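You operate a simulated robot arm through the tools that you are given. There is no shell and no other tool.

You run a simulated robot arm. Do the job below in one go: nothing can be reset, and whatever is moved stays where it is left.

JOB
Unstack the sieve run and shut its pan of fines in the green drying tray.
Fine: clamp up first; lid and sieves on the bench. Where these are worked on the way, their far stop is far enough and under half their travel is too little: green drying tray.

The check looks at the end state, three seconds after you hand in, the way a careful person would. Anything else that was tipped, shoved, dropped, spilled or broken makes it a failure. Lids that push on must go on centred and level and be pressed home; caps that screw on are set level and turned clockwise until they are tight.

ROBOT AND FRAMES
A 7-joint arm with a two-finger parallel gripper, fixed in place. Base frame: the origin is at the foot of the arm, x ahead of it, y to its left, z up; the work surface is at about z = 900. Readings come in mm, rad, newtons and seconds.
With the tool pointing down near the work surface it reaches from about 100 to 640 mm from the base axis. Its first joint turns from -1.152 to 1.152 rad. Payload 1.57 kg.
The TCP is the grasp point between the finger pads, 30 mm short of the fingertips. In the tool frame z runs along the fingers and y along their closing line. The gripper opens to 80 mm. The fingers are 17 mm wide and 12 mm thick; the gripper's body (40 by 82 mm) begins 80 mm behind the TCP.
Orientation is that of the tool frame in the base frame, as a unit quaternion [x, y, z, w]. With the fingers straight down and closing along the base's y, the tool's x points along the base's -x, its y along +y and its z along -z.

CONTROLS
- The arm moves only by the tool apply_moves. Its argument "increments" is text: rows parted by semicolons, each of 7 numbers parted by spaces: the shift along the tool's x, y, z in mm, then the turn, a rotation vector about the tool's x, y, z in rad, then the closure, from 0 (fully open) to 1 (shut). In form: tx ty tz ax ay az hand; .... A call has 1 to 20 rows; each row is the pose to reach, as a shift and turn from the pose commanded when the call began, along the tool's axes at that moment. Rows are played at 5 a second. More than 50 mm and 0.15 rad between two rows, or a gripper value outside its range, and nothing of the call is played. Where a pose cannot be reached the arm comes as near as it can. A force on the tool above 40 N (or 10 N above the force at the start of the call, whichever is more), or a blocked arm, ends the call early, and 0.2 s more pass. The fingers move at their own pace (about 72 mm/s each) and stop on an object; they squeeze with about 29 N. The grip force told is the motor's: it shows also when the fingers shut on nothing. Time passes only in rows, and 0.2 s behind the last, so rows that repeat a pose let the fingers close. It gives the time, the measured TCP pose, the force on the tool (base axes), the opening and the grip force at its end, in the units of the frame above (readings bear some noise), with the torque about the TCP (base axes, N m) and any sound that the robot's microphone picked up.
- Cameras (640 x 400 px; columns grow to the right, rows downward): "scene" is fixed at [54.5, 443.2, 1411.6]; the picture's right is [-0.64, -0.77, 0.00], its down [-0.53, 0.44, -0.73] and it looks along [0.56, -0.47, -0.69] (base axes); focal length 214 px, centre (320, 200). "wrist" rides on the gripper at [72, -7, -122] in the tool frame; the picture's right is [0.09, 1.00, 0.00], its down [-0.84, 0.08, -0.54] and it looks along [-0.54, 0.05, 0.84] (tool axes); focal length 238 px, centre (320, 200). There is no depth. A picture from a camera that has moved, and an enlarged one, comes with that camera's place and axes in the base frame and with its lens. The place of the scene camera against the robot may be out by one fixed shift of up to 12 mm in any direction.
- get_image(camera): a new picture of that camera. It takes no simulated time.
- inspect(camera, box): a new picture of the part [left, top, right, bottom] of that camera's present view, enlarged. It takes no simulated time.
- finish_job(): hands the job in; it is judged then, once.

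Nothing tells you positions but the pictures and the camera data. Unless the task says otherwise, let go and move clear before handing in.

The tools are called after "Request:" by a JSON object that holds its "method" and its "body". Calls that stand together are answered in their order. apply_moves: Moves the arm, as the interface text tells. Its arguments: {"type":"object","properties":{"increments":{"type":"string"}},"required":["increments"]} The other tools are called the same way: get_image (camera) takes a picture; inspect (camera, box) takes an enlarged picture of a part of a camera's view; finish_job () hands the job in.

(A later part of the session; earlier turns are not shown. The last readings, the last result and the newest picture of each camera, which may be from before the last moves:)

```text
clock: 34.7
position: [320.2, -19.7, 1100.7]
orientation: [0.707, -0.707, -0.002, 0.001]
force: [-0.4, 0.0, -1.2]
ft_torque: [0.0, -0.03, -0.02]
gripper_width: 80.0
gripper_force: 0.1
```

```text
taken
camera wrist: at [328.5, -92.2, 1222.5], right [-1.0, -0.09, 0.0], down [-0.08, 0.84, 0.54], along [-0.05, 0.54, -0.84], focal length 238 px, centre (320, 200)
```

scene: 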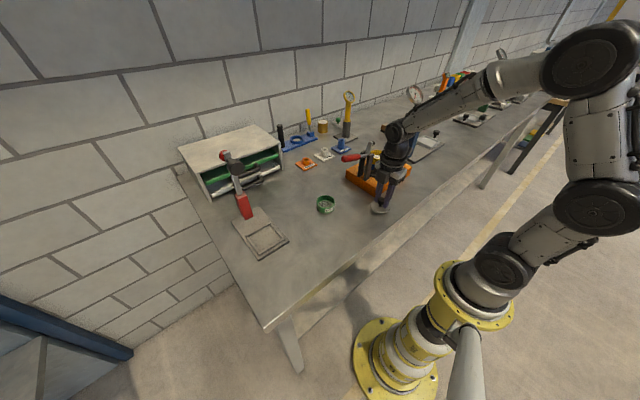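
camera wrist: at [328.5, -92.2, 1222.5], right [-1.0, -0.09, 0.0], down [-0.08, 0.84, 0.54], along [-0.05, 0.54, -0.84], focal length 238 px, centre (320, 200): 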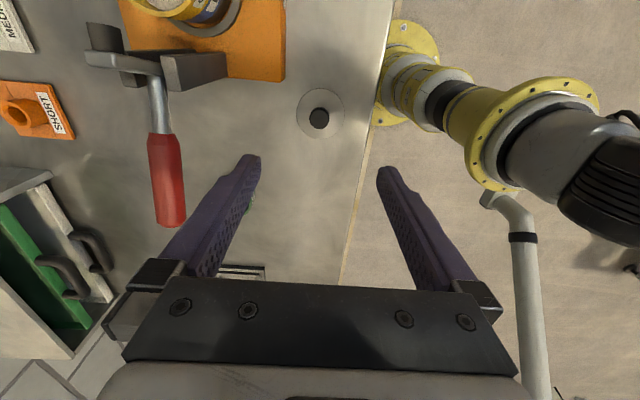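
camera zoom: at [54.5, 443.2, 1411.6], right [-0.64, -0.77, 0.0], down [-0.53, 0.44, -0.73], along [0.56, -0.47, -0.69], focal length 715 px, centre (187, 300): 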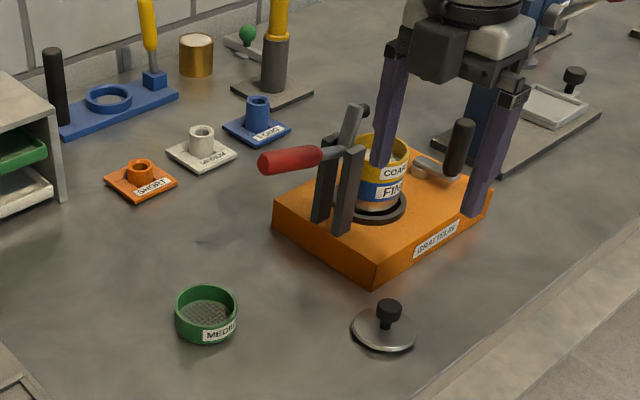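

The lid is on the bench. I'll return to the stack and look at the coarse sieve.

Request:
{"method": "apply_moves", "body": {"increments": "43 0 -10 0 0 0 0; 86 0 -20 0 0 0 0; 130 0 -30 0 0 0 0; 130 -41 -30 0 0 0 0; 130 -82 -30 0 0 0 0; 130 -122 -30 0 0 0 0; 130 -122 -30 0 0 0 0"}}

Request:
{"method": "get_image", "body": {"camera": "wrist"}}

Request:
{"method": "inspect", "body": {"camera": "wrist", "box": [240, 80, 400, 200]}}

Request:
{"method": "inspect", "body": {"camera": "scene", "box": [350, 125, 410, 185]}}

```text
clock: 36.3
position: [441.7, -151.0, 1130.6]
orientation: [0.707, -0.707, -0.002, 0.001]
force: [0.1, 0.6, -0.3]
ft_torque: [0.01, 0.02, -0.02]
gripper_width: 80.1
gripper_force: 0.0
```

```text
taken
camera wrist: at [450.3, -222.2, 1252.2], right [-1.0, -0.09, 0.0], down [-0.08, 0.84, 0.54], along [-0.05, 0.54, -0.84], focal length 238 px, centre (320, 200)
```

wrist: 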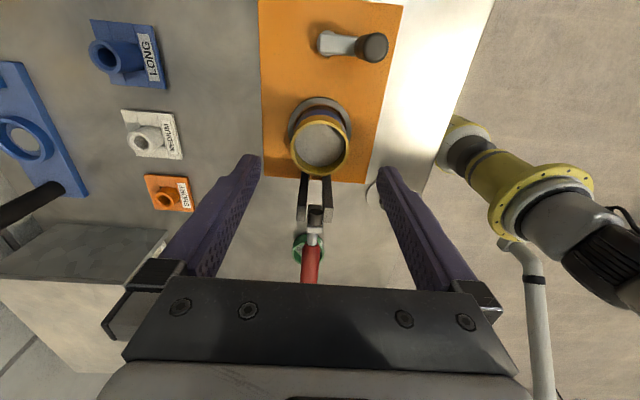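

```text
3.33 times, centred on (320, 140) of wrist
camera zoom: at [450.3, -222.2, 1252.2], right [-1.0, -0.09, 0.0], down [-0.08, 0.84, 0.54], along [-0.05, 0.54, -0.84], focal length 794 px, centre (320, 400)
```

zoom: 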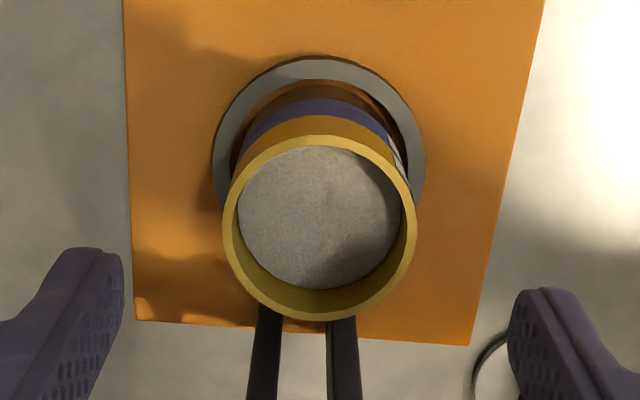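

```text
6.67 times, centred on (380, 155) of scene
camera zoom: at [54.5, 443.2, 1411.6], right [-0.64, -0.77, 0.0], down [-0.53, 0.44, -0.73], along [0.56, -0.47, -0.69], focal length 1430 px, centre (-80, 500)
```

zoom: 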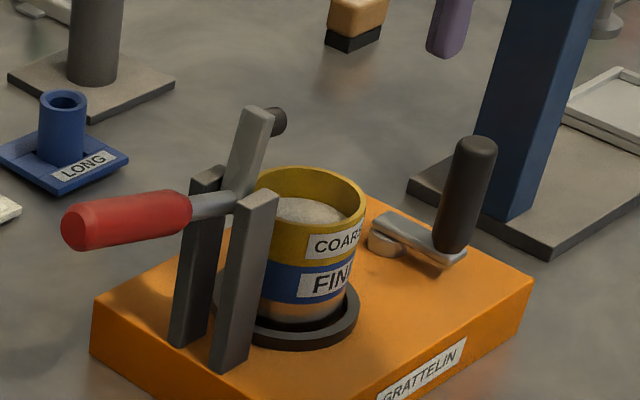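

The coarse sieve holds material about 10 mm below its rim, and its body spans roughly z 989–1014. I'll grip only its upper part, tips at about 996, so the fine sieve stays put.

Request:
{"method": "apply_moves", "body": {"increments": "-18.5 0.5 0 0 0 0 0; -18.5 0.5 40 0 0 0 0; -18.5 0.5 75 0 0 0 0; -18.5 0.5 95 0 0 0 0; -18.5 0.5 104 0 0 0 0; -18.5 0.5 104 0 0 0 0; -18.5 0.5 104 0 0 0 0"}}

Request:
{"method": "inspect", "body": {"camera": "scene", "box": [350, 125, 410, 185]}}

Request:
{"method": "inspect", "body": {"camera": "wrist", "box": [230, 80, 410, 240]}}

```text
clock: 37.9
position: [440.1, -131.5, 1026.6]
orientation: [0.707, -0.707, -0.001, 0.001]
force: [-0.1, -0.9, -0.2]
ft_torque: [0.01, -0.03, -0.01]
gripper_width: 79.9
gripper_force: 0.1
```

```text
6.67 times, centred on (380, 155) of scene
camera zoom: at [54.5, 443.2, 1411.6], right [-0.64, -0.77, 0.0], down [-0.53, 0.44, -0.73], along [0.56, -0.47, -0.69], focal length 1430 px, centre (-80, 500)
```

zoom: 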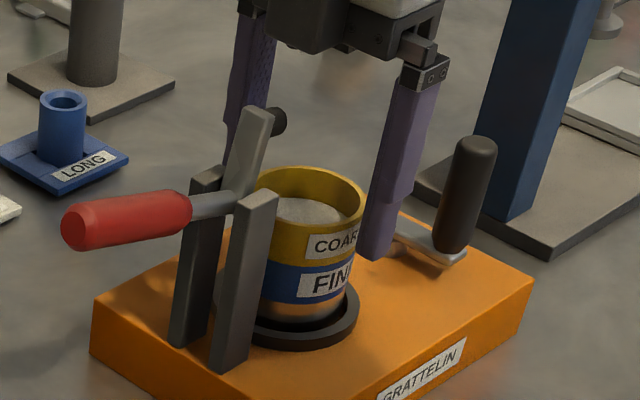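

```text
2.50 times, centred on (320, 160) of wrist
camera zoom: at [449.5, -203.2, 1148.0], right [-1.0, -0.09, 0.0], down [-0.08, 0.84, 0.54], along [-0.05, 0.54, -0.84], focal length 596 px, centre (320, 300)
```

zoom: 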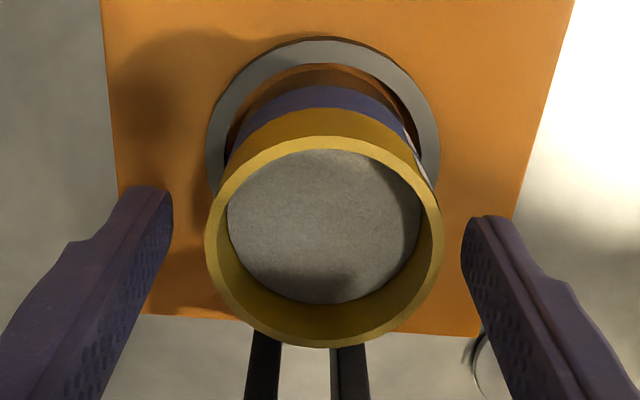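

The tips sit about 7 mm above the yellow/blue joint, as planned. Closing on the coarse sieve.

Request:
{"method": "apply_moves", "body": {"increments": "0 0 0 0 0 0 0.2; 0 0 0 0 0 0 0.5; 0 0 0 0 0 0 1; 0 0 0 0 0 0 1; 0 0 0 0 0 0 1"}}

Request:
{"method": "inspect", "body": {"camera": "wrist", "box": [230, 80, 410, 240]}}

```text
clock: 39.1
position: [442.3, -130.5, 1026.7]
orientation: [0.707, -0.707, -0.002, 0.001]
force: [-0.4, 0.6, 0.3]
ft_torque: [-0.01, -0.01, -0.03]
gripper_width: 60.8
gripper_force: 28.9
```

```text
2.50 times, centred on (320, 160) of wrist
camera zoom: at [449.5, -203.2, 1148.2], right [-1.0, -0.09, 0.0], down [-0.08, 0.84, 0.54], along [-0.05, 0.54, -0.84], focal length 596 px, centre (320, 300)
```

zoom: 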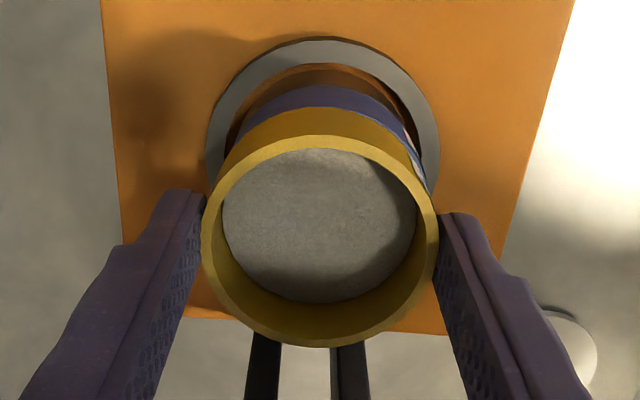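

Gripped at 60.8 mm. Lifting slowly and level.

Request:
{"method": "apply_moves", "body": {"increments": "0 0 -2 0 0 0 1; 0 0 -4 0 0 0 1; 0 0 -6 0 0 0 1; 0 0 -9 0 0 0 1; 0 0 -13 0 0 0 1; 0 0 -18 0 0 0 1; 0 0 -18 0 0 0 1"}}

Request:
{"method": "inspect", "body": {"camera": "scene", "box": [350, 125, 410, 185]}}

Request:
{"method": "inspect", "body": {"camera": "wrist", "box": [230, 80, 410, 240]}}

```text
clock: 40.7
position: [440.8, -131.0, 1044.5]
orientation: [-0.707, 0.707, 0.002, -0.001]
force: [0.0, -0.6, -0.9]
ft_torque: [0.01, 0.01, 0.04]
gripper_width: 60.7
gripper_force: 29.4
```

```text
6.67 times, centred on (380, 155) of scene
camera zoom: at [54.5, 443.2, 1411.6], right [-0.64, -0.77, 0.0], down [-0.53, 0.44, -0.73], along [0.56, -0.47, -0.69], focal length 1430 px, centre (-80, 500)
```

zoom: 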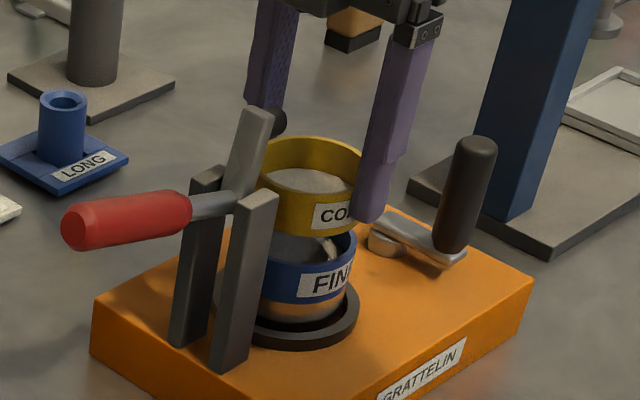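

```text
2.50 times, centred on (320, 160) of wrist
camera zoom: at [448.8, -203.6, 1165.9], right [-1.0, -0.09, 0.0], down [-0.08, 0.84, 0.54], along [-0.05, 0.54, -0.84], focal length 596 px, centre (320, 300)
```

zoom: 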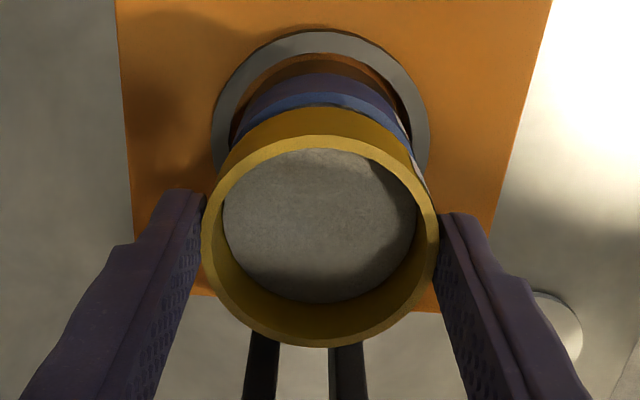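

The coarse sieve has separated cleanly. I'll carry it level to the bench near (320, 70).

Request:
{"method": "apply_moves", "body": {"increments": "3 0 -20 0 0 0 1; 6 0 -40 0 0 0 1; 6 0 -56 0 0 0 1; 6 25 -56 0 0 0 1; 6 55 -56 0 0 0 1; 6 85 -56 0 0 0 1; 6 110 -56 0 0 0 1; 0 122 -56 0 0 0 1; -25 122 -56 0 0 0 1; -55 122 -56 0 0 0 1; -85 122 -56 0 0 0 1; -115 122 -56 0 0 0 1; -145 122 -56 0 0 0 1; -175 122 -56 0 0 0 1; -201 122 -56 0 0 0 1; -201 122 -30 0 0 0 1; -201 122 0 0 0 0 1; -201 122 30 0 0 0 1; -201 122 60 0 0 0 1; -201 122 80 0 0 0 1"}}

Request:
{"method": "get_image", "body": {"camera": "wrist"}}

Request:
{"method": "inspect", "body": {"camera": "scene", "box": [300, 140, 420, 240]}}

```text
clock: 44.9
position: [317.5, 70.5, 964.0]
orientation: [0.707, -0.707, -0.001, 0.001]
force: [-0.3, 0.0, -0.3]
ft_torque: [0.03, 0.02, -0.01]
gripper_width: 60.8
gripper_force: 29.3
```

```text
taken
camera wrist: at [326.0, -2.1, 1086.3], right [-1.0, -0.09, 0.0], down [-0.08, 0.84, 0.54], along [-0.05, 0.54, -0.84], focal length 238 px, centre (320, 200)
```

wrist: 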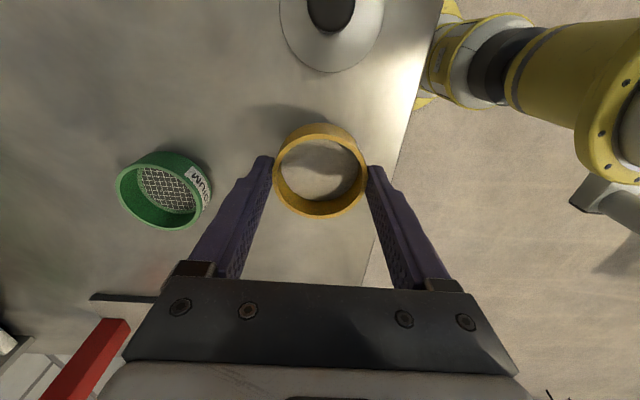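

```text
4.00 times, centred on (360, 190) of scene
camera zoom: at [54.5, 443.2, 1411.6], right [-0.64, -0.77, 0.0], down [-0.53, 0.44, -0.73], along [0.56, -0.47, -0.69], focal length 858 px, centre (160, 240)
```

zoom: 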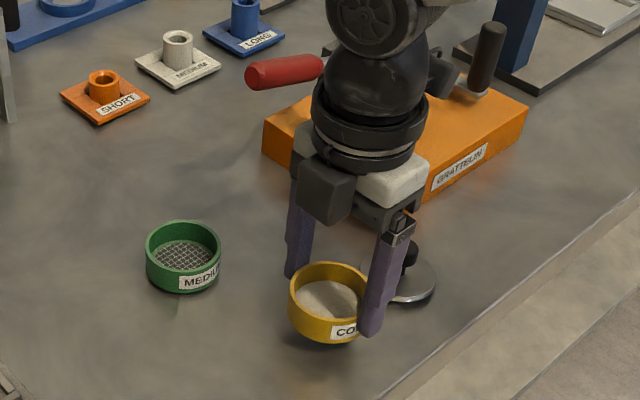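

Material is intact. Lowering to the bench in small steps.

Request:
{"method": "apply_moves", "body": {"increments": "0 0 8 0 0 0 1; 0 0 15 0 0 0 1; 0 0 20 0 0 0 1; 0 0 22 0 0 0 1; 0 0 23.5 0 0 0 1; 0 0 25 0 0 0 1; 0 0 25 0 0 0 1"}}

Request:
{"method": "inspect", "body": {"camera": "scene", "box": [340, 180, 410, 240]}}

```text
clock: 46.5
position: [319.2, 69.1, 939.7]
orientation: [0.707, -0.707, -0.001, 0.0]
force: [-2.4, -0.5, 17.0]
ft_torque: [0.0, 0.07, 0.03]
gripper_width: 60.6
gripper_force: 29.5
```

```text
6.67 times, centred on (375, 210) of scene
camera zoom: at [54.2, 443.1, 1411.6], right [-0.64, -0.77, 0.0], down [-0.53, 0.44, -0.73], along [0.56, -0.47, -0.69], focal length 1430 px, centre (-47, 133)
```

zoom: 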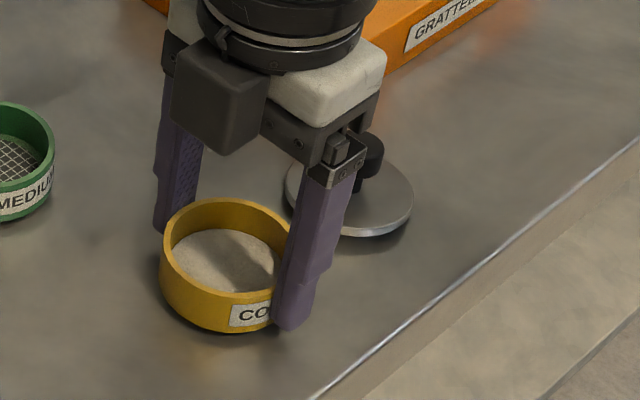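

Touchdown at 17 N. Easing off, opening and lifting clear.

Request:
{"method": "apply_moves", "body": {"increments": "0 0 -1.5 0 0 0 1; 0 0 -1.5 0 0 0 0.6; 0 0 -1.5 0 0 0 0.2; 0 0 -1.5 0 0 0 0; 0 0 -1.5 0 0 0 0; 0 0 -20 0 0 0 0; 0 0 -60 0 0 0 0; 0 0 -100 0 0 0 0; 0 0 -140 0 0 0 0; 0 0 -180 0 0 0 0; 0 0 -190 0 0 0 0; 30 0 -190 0 0 0 0"}}

Request:
{"method": "inspect", "body": {"camera": "scene", "box": [300, 140, 420, 240]}}

```text
clock: 49.1
position: [319.7, 38.7, 1130.6]
orientation: [-0.707, 0.707, 0.002, -0.001]
force: [0.1, 0.0, 0.2]
ft_torque: [0.01, 0.04, 0.0]
gripper_width: 80.2
gripper_force: 0.0
```

```text
4.00 times, centred on (360, 190) of scene
camera zoom: at [54.5, 443.2, 1411.6], right [-0.64, -0.77, 0.0], down [-0.53, 0.44, -0.73], along [0.56, -0.47, -0.69], focal length 858 px, centre (160, 240)
```

zoom: 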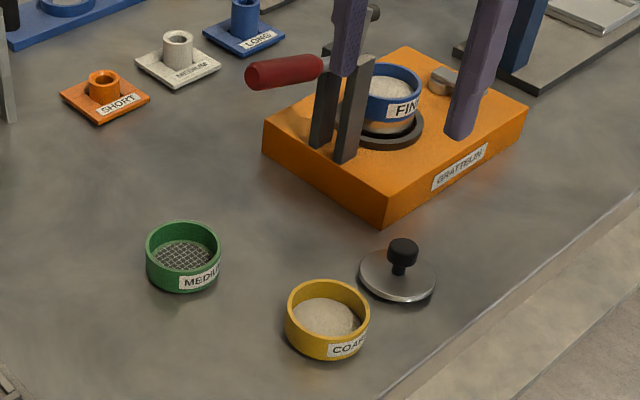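

The coarse sieve is standing on the bench with its contents. Going back for the fine sieve.

Request:
{"method": "apply_moves", "body": {"increments": "40 0 0 0 0 0 0; 80 0 0 0 0 0 0; 120 0 0 0 0 0 0; 160 0 0 0 0 0 0; 189 0 0 0 0 0 0; 189 -40 0 0 0 0 0; 189 -80 0 0 0 0 0; 189 -122 0 0 0 0 0; 189 -122 20 0 0 0 0; 189 -122 20 0 0 0 0"}}

Request:
{"method": "inspect", "body": {"camera": "wrist", "box": [230, 80, 410, 240]}}

Request:
{"method": "inspect", "body": {"camera": "scene", "box": [350, 125, 410, 185]}}

```text
clock: 51.3
position: [442.5, -148.8, 1109.3]
orientation: [-0.707, 0.707, 0.002, -0.001]
force: [0.0, 0.7, 0.0]
ft_torque: [-0.02, -0.01, 0.03]
gripper_width: 79.9
gripper_force: 0.1
```

```text
2.50 times, centred on (320, 160) of wrist
camera zoom: at [449.7, -221.3, 1230.7], right [-1.0, -0.09, 0.0], down [-0.08, 0.84, 0.54], along [-0.05, 0.54, -0.84], focal length 596 px, centre (320, 300)
```

zoom: 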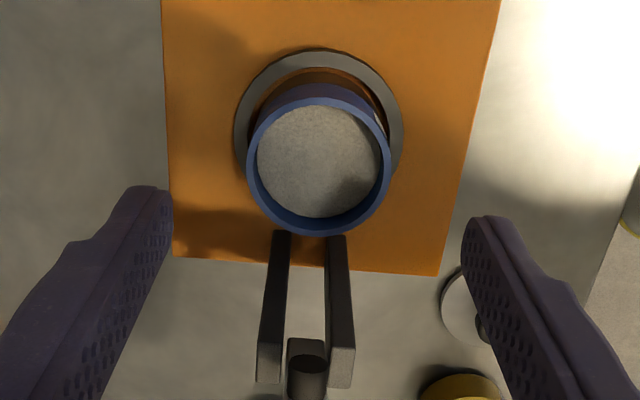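

```text
6.67 times, centred on (380, 155) of scene
camera zoom: at [54.5, 443.2, 1411.6], right [-0.64, -0.77, 0.0], down [-0.53, 0.44, -0.73], along [0.56, -0.47, -0.69], focal length 1430 px, centre (-80, 500)
```

zoom: 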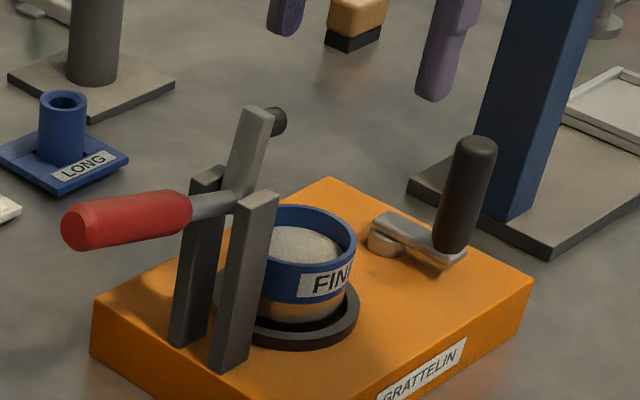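

The fine sieve is centred at about (442, -132), spanning roughly z 964–987. I'll lower so the tips reach about 971, above the pan joint.

Request:
{"method": "apply_moves", "body": {"increments": "-17.5 0 0 0 0 0 0; -17.5 0 40 0 0 0 0; -17.5 0 75 0 0 0 0; -17.5 0 95 0 0 0 0; -17.5 0 107.5 0 0 0 0; -17.5 0 107.5 0 0 0 0; -17.5 0 107.5 0 0 0 0"}}

Request:
{"method": "inspect", "body": {"camera": "scene", "box": [350, 125, 410, 185]}}

Request:
{"method": "inspect", "body": {"camera": "wrist", "box": [230, 80, 410, 240]}}

```text
clock: 52.9
position: [440.8, -133.4, 1001.3]
orientation: [0.707, -0.707, -0.002, 0.001]
force: [0.6, -0.2, 1.0]
ft_torque: [0.02, -0.02, 0.0]
gripper_width: 79.9
gripper_force: 0.0
```

```text
6.67 times, centred on (380, 155) of scene
camera zoom: at [54.5, 443.2, 1411.6], right [-0.64, -0.77, 0.0], down [-0.53, 0.44, -0.73], along [0.56, -0.47, -0.69], focal length 1430 px, centre (-80, 500)
```

zoom: 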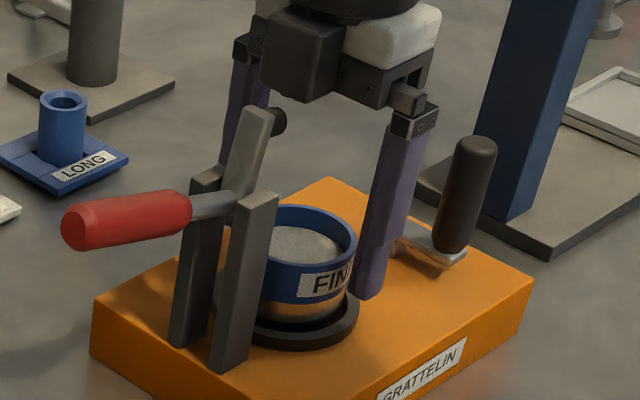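

```text
2.50 times, centred on (320, 160) of wrist
camera zoom: at [449.1, -204.5, 1123.1], right [-1.0, -0.09, 0.0], down [-0.08, 0.84, 0.54], along [-0.05, 0.54, -0.84], focal length 596 px, centre (320, 300)
```

zoom: 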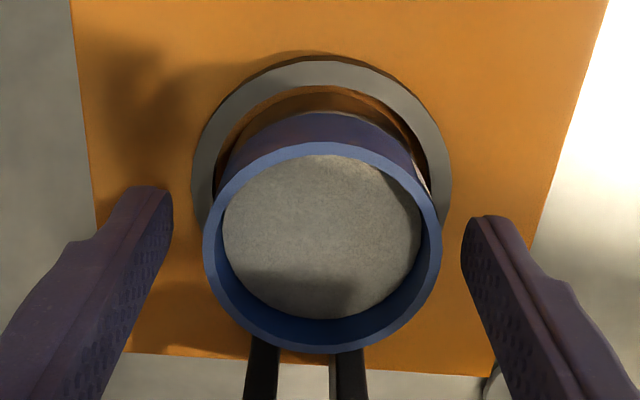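

Tips are about 8 mm above the blue/copper joint. Closing and then lifting slowly.

Request:
{"method": "apply_moves", "body": {"increments": "0 0 0 0 0 0 0.2; 0 0 0 0 0 0 0.5; 0 0 0 0 0 0 1; 0 0 0 0 0 0 1; 0 0 0 0 0 0 1; 0 0 -2 0 0 0 1; 0 0 -4 0 0 0 1; 0 0 -6 0 0 0 1; 0 0 -9 0 0 0 1; 0 0 -13 0 0 0 1; 0 0 -18 0 0 0 1; 0 0 -18 0 0 0 1"}}

Request:
{"method": "inspect", "body": {"camera": "scene", "box": [350, 125, 410, 185]}}

Request:
{"method": "inspect", "body": {"camera": "wrist", "box": [230, 80, 410, 240]}}

```text
clock: 55.5
position: [440.5, -131.5, 1018.5]
orientation: [0.707, -0.707, -0.002, 0.0]
force: [0.0, -0.3, 0.2]
ft_torque: [0.01, 0.0, 0.0]
gripper_width: 60.6
gripper_force: 29.1
```

```text
6.67 times, centred on (380, 155) of scene
camera zoom: at [54.5, 443.2, 1411.6], right [-0.64, -0.77, 0.0], down [-0.53, 0.44, -0.73], along [0.56, -0.47, -0.69], focal length 1430 px, centre (-80, 500)
```

zoom: 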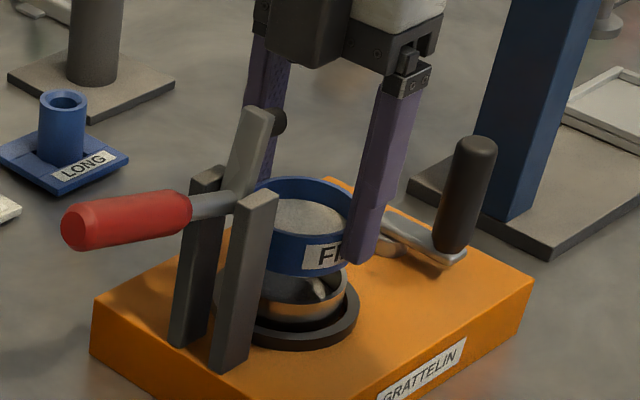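

```text
2.50 times, centred on (320, 160) of wrist
camera zoom: at [448.6, -204.0, 1140.9], right [-1.0, -0.09, 0.0], down [-0.08, 0.84, 0.54], along [-0.05, 0.54, -0.84], focal length 596 px, centre (320, 300)
```

zoom: 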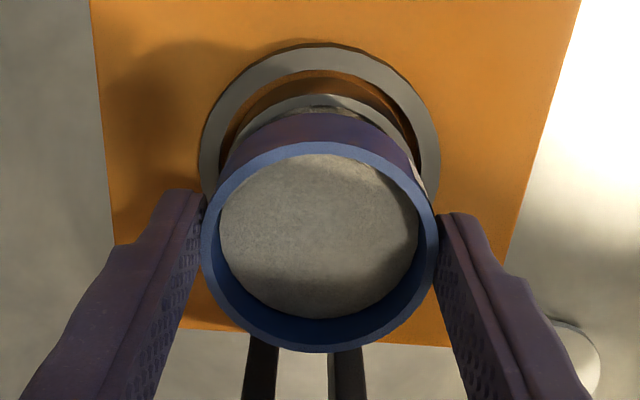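

Fine sieve is free, and the pan stays in the holder. Carrying the sieve to (320, 160).

Request:
{"method": "apply_moves", "body": {"increments": "3 0 -25 0 0 0 1; 6 0 -50 0 0 0 1; 6 0 -80 0 0 0 1; 6 30 -80 0 0 0 1; 6 62 -80 0 0 0 1; 6 95 -80 0 0 0 1; 0 122 -80 0 0 0 1; -30 122 -80 0 0 0 1; -63 122 -80 0 0 0 1; -96 122 -80 0 0 0 1; -129 122 -80 0 0 0 1; -162 122 -80 0 0 0 1; -195 122 -80 0 0 0 1; -228 122 -80 0 0 0 1; -260 122 -80 0 0 0 1; -285 122 -80 0 0 0 1; -291 122 -60 0 0 0 1; -291 122 -30 0 0 0 1; -291 122 0 0 0 0 1; -291 122 30 0 0 0 1"}}

Request:
{"method": "get_image", "body": {"camera": "wrist"}}

Request:
{"method": "inspect", "body": {"camera": "scene", "box": [270, 140, 420, 270]}}

```text
clock: 59.7
position: [319.8, 158.5, 989.2]
orientation: [0.707, -0.707, -0.001, 0.001]
force: [0.7, -0.9, -0.2]
ft_torque: [-0.01, 0.0, 0.01]
gripper_width: 60.8
gripper_force: 28.9
```

```text
taken
camera wrist: at [327.0, 86.7, 1111.5], right [-1.0, -0.09, 0.0], down [-0.07, 0.84, 0.54], along [-0.05, 0.54, -0.84], focal length 238 px, centre (320, 200)
```

wrist: 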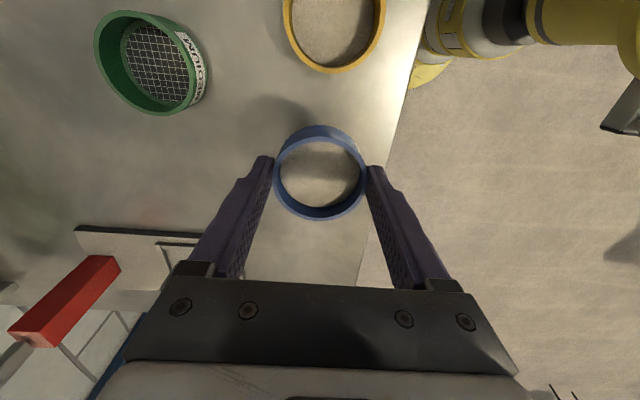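

```text
3.08 times, centred on (345, 205) of scene
camera zoom: at [54.5, 443.2, 1411.6], right [-0.64, -0.77, 0.0], down [-0.53, 0.44, -0.73], along [0.56, -0.47, -0.69], focal length 660 px, centre (243, 185)
```

zoom: 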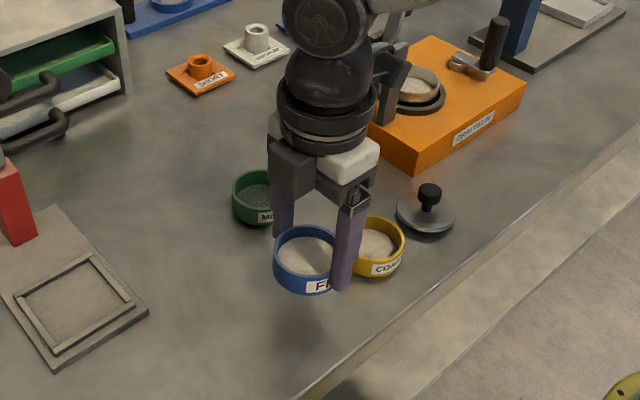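

Request:
{"method": "apply_moves", "body": {"increments": "0 0 15 0 0 0 1; 0 0 28 0 0 0 1; 0 0 38 0 0 0 1; 0 0 44 0 0 0 1; 0 0 46 0 0 0 1; 0 0 48 0 0 0 1; 0 0 48 0 0 0 1"}}

Request:
{"method": "inspect", "body": {"camera": "scene", "box": [320, 180, 400, 250]}}

```text
clock: 61.3
position: [318.9, 159.5, 942.6]
orientation: [-0.707, 0.707, 0.001, 0.002]
force: [-5.4, -0.7, 15.7]
ft_torque: [-0.02, 0.19, -0.02]
gripper_width: 60.8
gripper_force: 28.9
```

```text
5.71 times, centred on (360, 215) of scene
camera zoom: at [54.2, 443.1, 1411.7], right [-0.64, -0.77, 0.0], down [-0.53, 0.44, -0.73], along [0.56, -0.47, -0.69], focal length 1226 px, centre (91, 114)
```

zoom: 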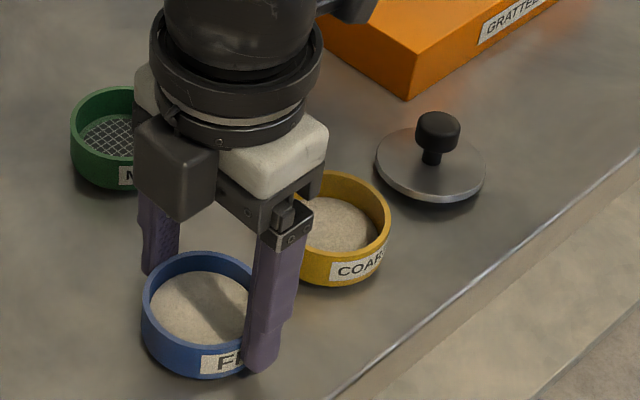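

Touchdown. Releasing and lifting clear.

Request:
{"method": "apply_moves", "body": {"increments": "0 0 -1.5 0 0 0 1; 0 0 -1.5 0 0 0 0.6; 0 0 -1.5 0 0 0 0.2; 0 0 -1.5 0 0 0 0; 0 0 -1.5 0 0 0 0; 0 0 -20 0 0 0 0; 0 0 -60 0 0 0 0; 0 0 -100 0 0 0 0; 0 0 -140 0 0 0 0; 0 0 -180 0 0 0 0; 0 0 -180 0 0 0 0"}}

Request:
{"method": "get_image", "body": {"camera": "scene"}}

Request:
{"method": "inspect", "body": {"camera": "scene", "box": [300, 140, 420, 250]}}

Request:
{"method": "get_image", "body": {"camera": "wrist"}}

```text
clock: 63.7
position: [319.2, 159.9, 1123.5]
orientation: [0.707, -0.707, 0.0, 0.001]
force: [0.2, 0.4, 1.1]
ft_torque: [-0.01, 0.02, -0.03]
gripper_width: 80.0
gripper_force: 0.0
```

```text
taken
```

scene: 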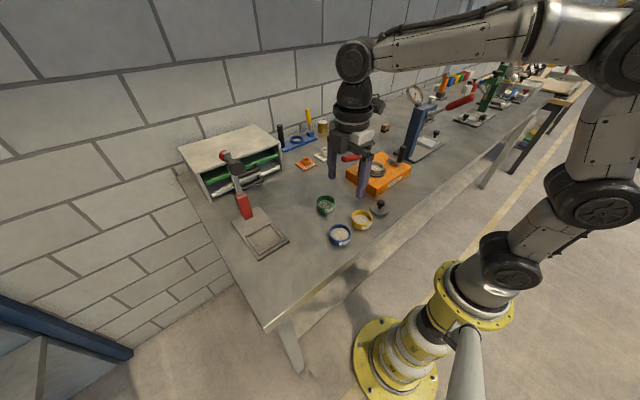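

```text
3.64 times, centred on (360, 195) of scene
camera zoom: at [54.5, 443.2, 1411.6], right [-0.64, -0.77, 0.0], down [-0.53, 0.44, -0.73], along [0.56, -0.47, -0.69], focal length 780 px, centre (174, 218)
```

zoom: 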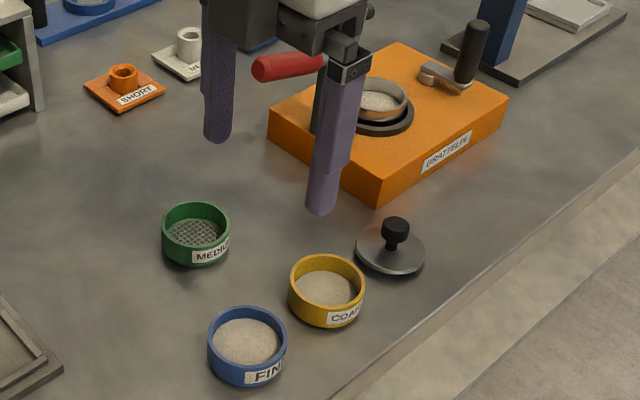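

```text
taken
camera wrist: at [327.8, 87.7, 1244.0], right [-1.0, -0.09, 0.0], down [-0.07, 0.84, 0.54], along [-0.05, 0.54, -0.84], focal length 238 px, centre (320, 200)
```

wrist: 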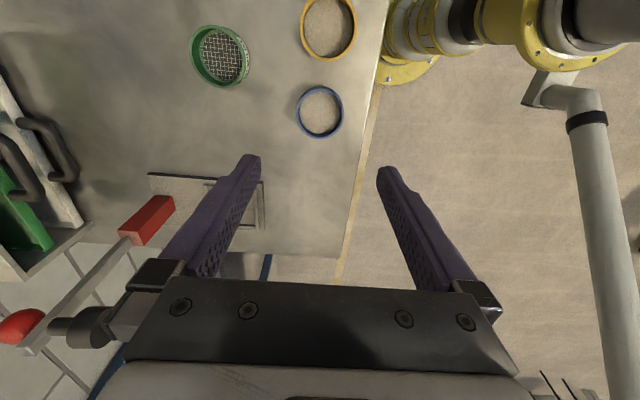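

Both sieves and the lid are on the bench, and the pan sits alone in the holder. Next comes the green drawer: I'll approach with the tool tilted forward and the jaws rolled to straddle the bar handle, first stopping short to look.

Request:
{"method": "apply_moves", "body": {"increments": "-12 -28 4.5 0.128 0 0 0; -24 -57 9 0.257 0 0 0; -36 -86 14 0.386 0 0 0; -49 -115 19 0.514 0 0 0; -61 -144 24 0.643 0 0 0; -73 -172 28 0.771 0 0 0; -85 -201 33 0.9 0 0 0; -85 -201 33 0.9 0 0 0"}}

Request:
{"method": "get_image", "body": {"camera": "wrist"}}

Request:
{"method": "get_image", "body": {"camera": "scene"}}

```text
clock: 65.5
position: [518.8, 244.7, 1086.8]
orientation: [-0.637, 0.638, -0.306, 0.306]
force: [0.1, -0.4, 0.5]
ft_torque: [0.0, -0.03, 0.02]
gripper_width: 80.1
gripper_force: 0.1
```

```text
taken
camera wrist: at [429.7, 172.5, 1168.7], right [-0.62, -0.09, -0.78], down [-0.47, 0.84, 0.28], along [0.63, 0.54, -0.56], focal length 238 px, centre (320, 200)
```

wrist: 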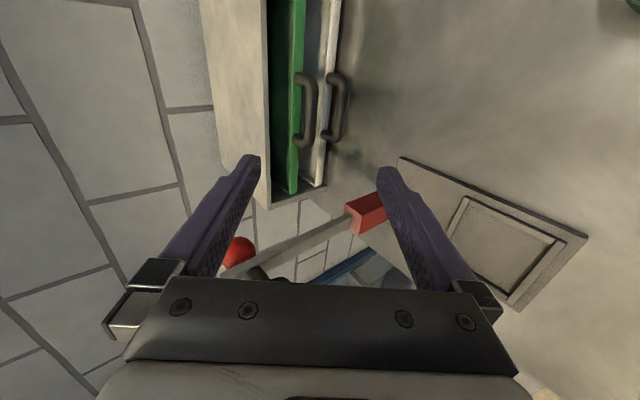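

```text
taken
```

scene: 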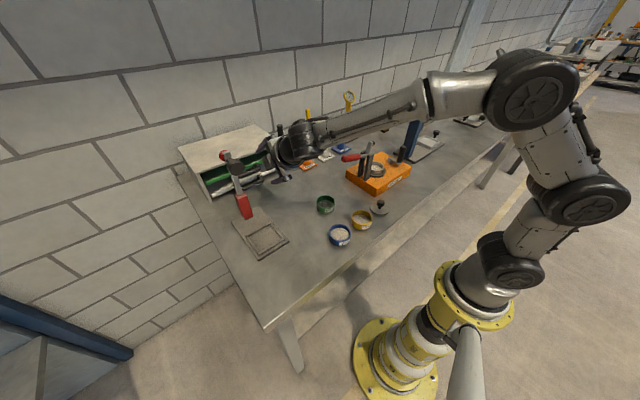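

Request:
{"method": "inspect", "body": {"camera": "wrist", "box": [240, 30, 400, 250]}}

Request:
{"method": "inspect", "body": {"camera": "scene", "box": [180, 110, 310, 260]}}

```text
1.82 times, centred on (320, 140) of wrist
camera zoom: at [429.7, 172.5, 1168.7], right [-0.62, -0.09, -0.78], down [-0.47, 0.84, 0.28], along [0.63, 0.54, -0.56], focal length 433 px, centre (320, 309)
```

zoom: 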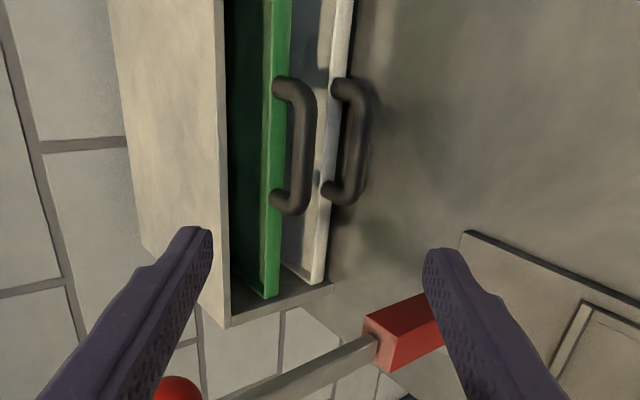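

```text
2.67 times, centred on (245, 185) of scene
camera zoom: at [54.5, 443.2, 1411.6], right [-0.64, -0.77, 0.0], down [-0.53, 0.44, -0.73], along [0.56, -0.47, -0.69], focal length 572 px, centre (520, 240)
```

zoom: 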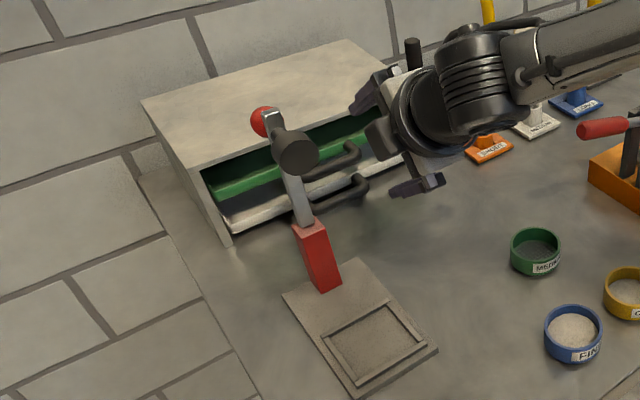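

The green handle's bar is centred near (682, 244, 975), about 36 mm off the drawer face (x≈718). I'll tilt further to 1.2 rad, partly close the jaws, and stop 60 mm short of the bar.

Request:
{"method": "apply_moves", "body": {"increments": "0 1.4 34.6 0.075 0 0 0.5; 0 2.8 69.2 0.15 0 0 0.5; 0.3 4.1 103.8 0.225 0 0 0.5; 0.5 5.5 138.5 0.3 0 0 0.5; 0.5 5.5 138.5 0.3 0 0 0.5"}}

Request:
{"method": "get_image", "body": {"camera": "wrist"}}

Request:
{"method": "inspect", "body": {"camera": "scene", "box": [180, 110, 310, 260]}}

```text
clock: 66.7
position: [625.0, 243.9, 997.2]
orientation: [-0.584, 0.584, -0.398, 0.399]
force: [-0.7, 0.4, -0.2]
ft_torque: [0.03, 0.02, -0.01]
gripper_width: 40.0
gripper_force: 0.0
```

```text
taken
camera wrist: at [515.3, 171.2, 1048.0], right [-0.36, -0.09, -0.93], down [-0.53, 0.84, 0.13], along [0.76, 0.54, -0.35], focal length 238 px, centre (320, 200)
```

wrist: 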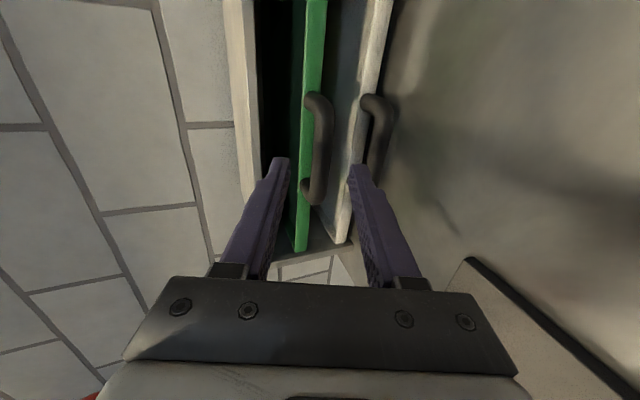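

```text
2.67 times, centred on (245, 185) of scene
camera zoom: at [54.5, 443.2, 1411.6], right [-0.64, -0.77, 0.0], down [-0.53, 0.44, -0.73], along [0.56, -0.47, -0.69], focal length 572 px, centre (520, 240)
```

zoom: 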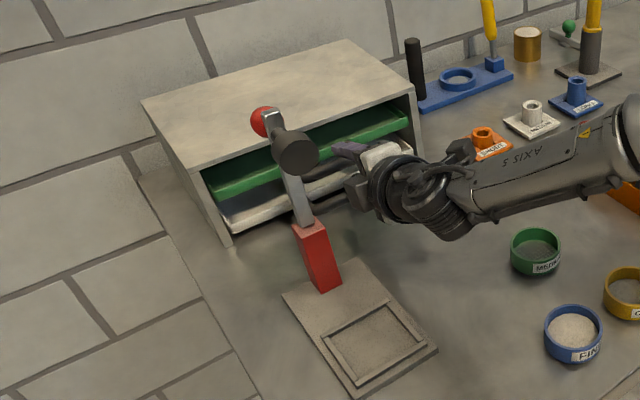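

Request:
{"method": "inspect", "body": {"camera": "wrist", "box": [240, 70, 420, 250]}}

```text
2.22 times, centred on (330, 160) of wrist
camera zoom: at [515.3, 171.2, 1048.0], right [-0.36, -0.09, -0.93], down [-0.53, 0.84, 0.13], along [0.76, 0.54, -0.35], focal length 530 px, centre (298, 289)
```

zoom: 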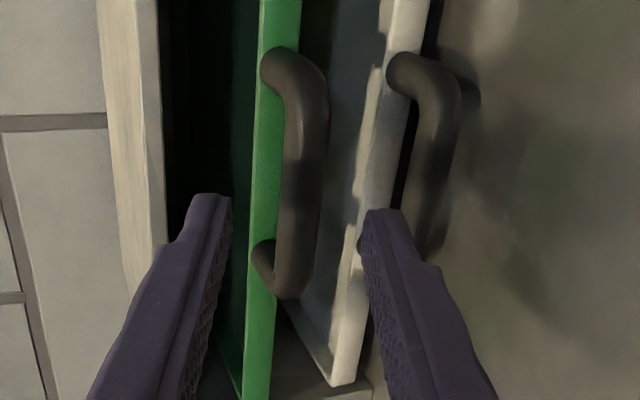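

The bar lies in the jaw's centre plane about 60 mm ahead, so I'll advance 45 mm, with the tips just past the bar, and close.

Request:
{"method": "apply_moves", "body": {"increments": "0 0 15 0 0 0 0.5; 0 0 30 0 0 0 0.5; 0 0 40 0 0 0 0.5; 0 0 45 0 0 0 0.5; 0 0 45 0 0 0 0.7; 0 0 45 0 0 0 1; 0 0 45 0 0 0 1; 0 0 45 0 0 0 1"}}

Request:
{"method": "get_image", "body": {"camera": "wrist"}}

Request:
{"method": "inspect", "body": {"camera": "scene", "box": [180, 110, 310, 260]}}

```text
clock: 68.5
position: [666.6, 243.2, 980.1]
orientation: [-0.585, 0.585, -0.397, 0.398]
force: [-0.7, -0.3, -4.3]
ft_torque: [-0.27, 0.08, 0.19]
gripper_width: 15.6
gripper_force: 31.1
```

```text
taken
camera wrist: at [556.8, 171.6, 1031.0], right [-0.37, -0.09, -0.93], down [-0.53, 0.84, 0.13], along [0.76, 0.54, -0.36], focal length 238 px, centre (320, 200)
```

wrist: 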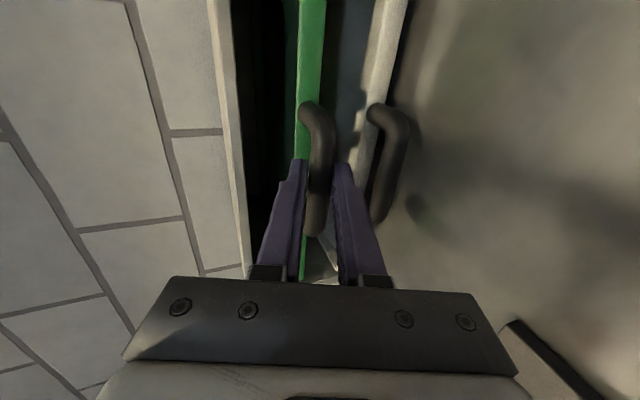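

```text
2.67 times, centred on (245, 185) of scene
camera zoom: at [54.6, 443.2, 1411.6], right [-0.64, -0.77, 0.0], down [-0.53, 0.44, -0.73], along [0.56, -0.47, -0.69], focal length 572 px, centre (520, 240)
```

zoom: 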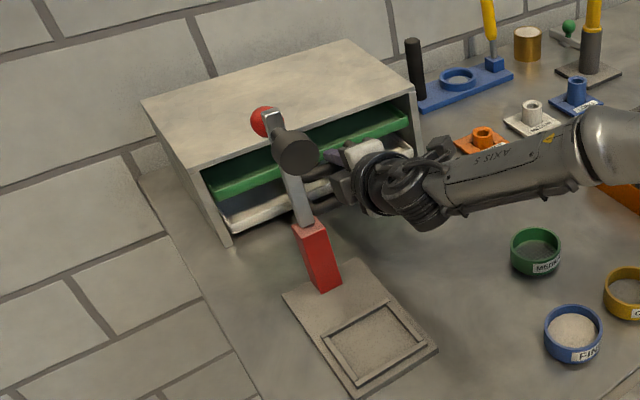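

The bar is gripped, jaws at 15.6 mm. Pulling straight out in -x, gently at first.

Request:
{"method": "apply_moves", "body": {"increments": "0 1.45 -3.73 0 0 0 1; 0 2.9 -7.46 0 0 0 1; 0 4.35 -11.2 0 0 0 1; 0 7.25 -18.6 0 0 0 1; 0 10.9 -28 0 0 0 1; 0 10.9 -28 0 0 0 1"}}

Request:
{"method": "inspect", "body": {"camera": "scene", "box": [180, 110, 310, 260]}}

Request:
{"method": "get_image", "body": {"camera": "wrist"}}

```text
clock: 69.9
position: [636.3, 243.1, 979.7]
orientation: [0.585, -0.584, 0.398, -0.398]
force: [1.1, 2.9, -10.0]
ft_torque: [-0.24, 0.1, -0.02]
gripper_width: 15.7
gripper_force: 31.8
```

```text
2.67 times, centred on (245, 185) of scene
camera zoom: at [54.7, 443.4, 1411.5], right [-0.64, -0.77, 0.0], down [-0.53, 0.44, -0.73], along [0.56, -0.47, -0.69], focal length 572 px, centre (520, 240)
```

zoom: 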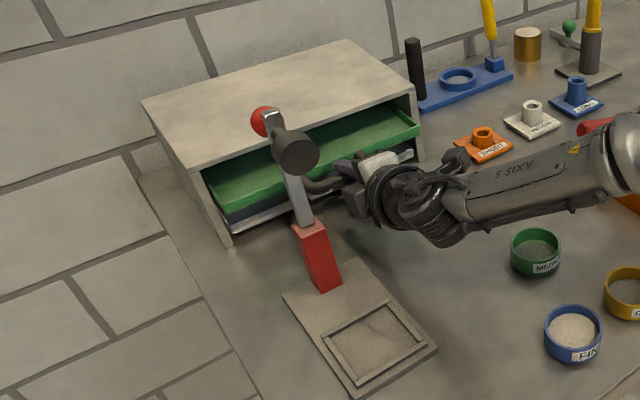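

```text
taken
camera wrist: at [526.4, 171.6, 1031.0], right [-0.37, -0.09, -0.93], down [-0.53, 0.84, 0.13], along [0.76, 0.54, -0.36], focal length 238 px, centre (320, 200)
```

wrist: 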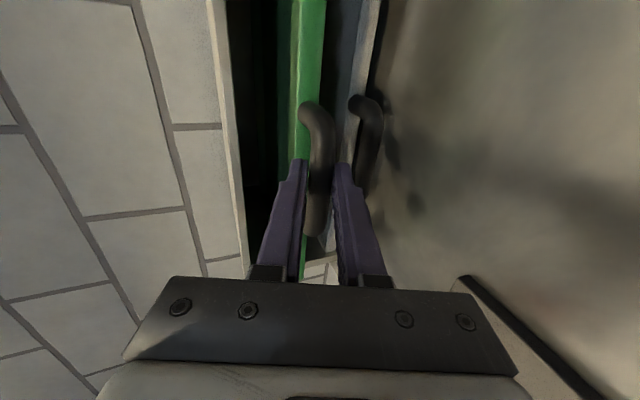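

The drawer is sliding freely, open about 30 mm. Pulling further with a small height correction, and watching the gap to the press post.

Request:
{"method": "apply_moves", "body": {"increments": "0 3.6 -7 0 0 0 1; 0 6.2 -13.7 0 0 0 1; 0 8.7 -20.2 0 0 0 1; 0 11.6 -27.7 0 0 0 1; 0 11.6 -27.7 0 0 0 1"}}

Request:
{"method": "inspect", "body": {"camera": "scene", "box": [180, 110, 310, 260]}}

Request:
{"method": "get_image", "body": {"camera": "wrist"}}

```text
clock: 71.1
position: [607.0, 244.5, 980.3]
orientation: [-0.584, 0.585, -0.399, 0.397]
force: [2.1, -0.2, -9.6]
ft_torque: [-0.08, 0.13, 0.58]
gripper_width: 15.7
gripper_force: 31.7
```

```text
2.67 times, centred on (245, 185) of scene
camera zoom: at [54.7, 443.2, 1411.6], right [-0.64, -0.77, 0.0], down [-0.53, 0.44, -0.73], along [0.56, -0.47, -0.69], focal length 572 px, centre (520, 240)
```

zoom: 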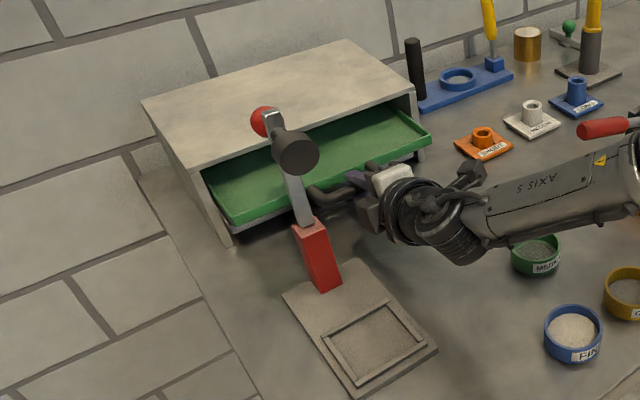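

```text
taken
camera wrist: at [496.7, 171.7, 1030.8], right [-0.36, -0.09, -0.93], down [-0.53, 0.84, 0.13], along [0.76, 0.54, -0.35], focal length 238 px, centre (320, 200)
```

wrist: 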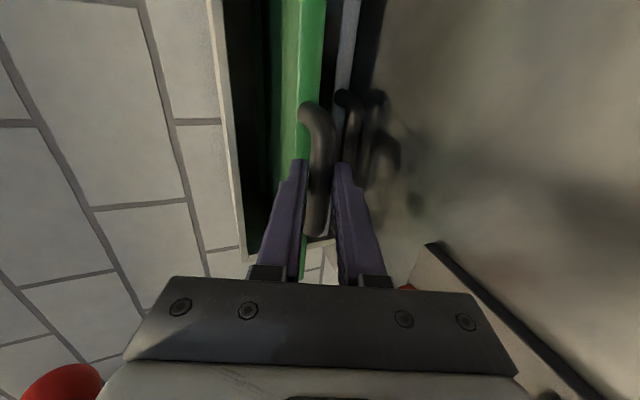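

Now open about 60 mm with very low force. Pulling on in smaller steps.

Request:
{"method": "apply_moves", "body": {"increments": "0 3 -4.5 0 0 0 1; 0 4.8 -9.2 0 0 0 1; 0 6.6 -13.8 0 0 0 1; 0 8.4 -18.5 0 0 0 1; 0 8.4 -18.5 0 0 0 1"}}

Request:
{"method": "inspect", "body": {"camera": "scene", "box": [180, 110, 310, 260]}}

Request:
{"method": "get_image", "body": {"camera": "wrist"}}

```text
clock: 72.3
position: [587.3, 243.7, 981.3]
orientation: [-0.584, 0.585, -0.398, 0.399]
force: [1.2, -3.6, -4.3]
ft_torque: [-0.16, 0.05, 0.46]
gripper_width: 15.7
gripper_force: 31.2
```

```text
2.67 times, centred on (245, 185) of scene
camera zoom: at [54.6, 443.1, 1411.6], right [-0.64, -0.77, 0.0], down [-0.53, 0.44, -0.73], along [0.56, -0.47, -0.69], focal length 572 px, centre (520, 240)
```

zoom: 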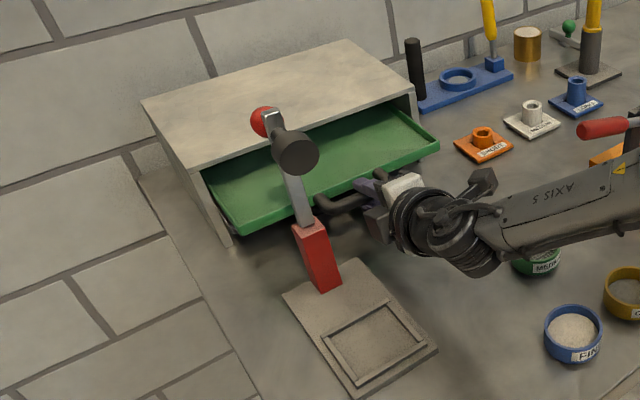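

```text
taken
camera wrist: at [476.3, 171.8, 1030.6], right [-0.36, -0.09, -0.93], down [-0.53, 0.84, 0.13], along [0.77, 0.54, -0.35], focal length 238 px, centre (320, 200)
```

wrist: 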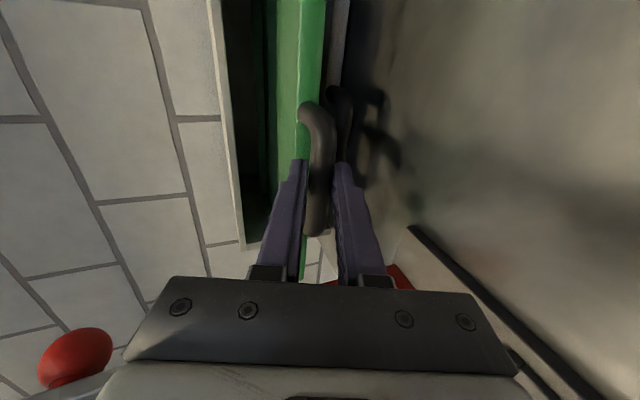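

Open about 79 mm. Before pulling more, I'll check the gap between the tray front and the press post.

Request:
{"method": "inspect", "body": {"camera": "scene", "box": [215, 150, 275, 220]}}

Request:
{"method": "inspect", "body": {"camera": "wrist", "box": [220, 150, 440, 300]}}

```text
5.71 times, centred on (245, 185) of scene
camera zoom: at [54.6, 443.1, 1411.6], right [-0.64, -0.77, 0.0], down [-0.53, 0.44, -0.73], along [0.56, -0.47, -0.69], focal length 1226 px, centre (749, 286)
```

zoom: 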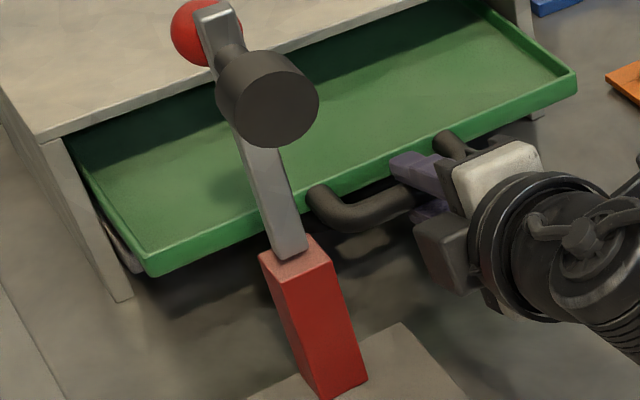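

```text
2.67 times, centred on (330, 225) of wrist
camera zoom: at [476.3, 171.8, 1030.6], right [-0.36, -0.09, -0.93], down [-0.53, 0.84, 0.13], along [0.77, 0.54, -0.35], focal length 636 px, centre (293, 133)
```

zoom: 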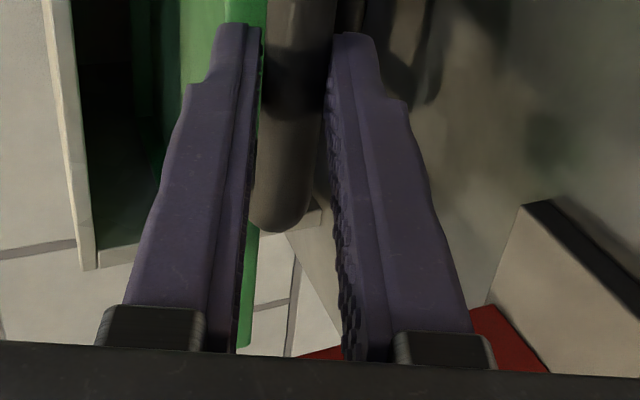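

The post spans about x 556–584, and the tray front is now near x≈639, so there is still room. I'll pull on in 5 mm steps.

Request:
{"method": "apply_moves", "body": {"increments": "0 1.8 -4.7 0 0 0 1; 0 3.6 -9.3 0 0 0 1; 0 5.4 -14 0 0 0 1; 0 7.2 -18.6 0 0 0 1; 0 7.2 -18.6 0 0 0 1"}}

Request:
{"method": "inspect", "body": {"camera": "scene", "box": [215, 140, 285, 220]}}

```text
clock: 73.5
position: [567.3, 244.1, 980.2]
orientation: [-0.584, 0.585, -0.399, 0.397]
force: [1.7, -4.1, -3.2]
ft_torque: [-0.42, -0.01, -0.24]
gripper_width: 15.7
gripper_force: 31.3
```

```text
5.00 times, centred on (250, 180) of scene
camera zoom: at [54.6, 443.1, 1411.6], right [-0.64, -0.77, 0.0], down [-0.53, 0.44, -0.73], along [0.56, -0.47, -0.69], focal length 1072 px, centre (670, 300)
```

zoom: 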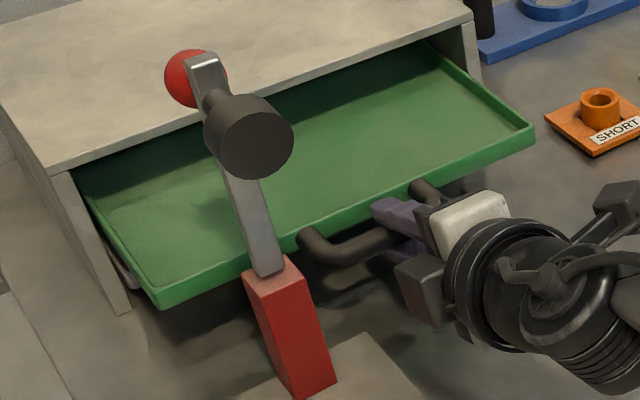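

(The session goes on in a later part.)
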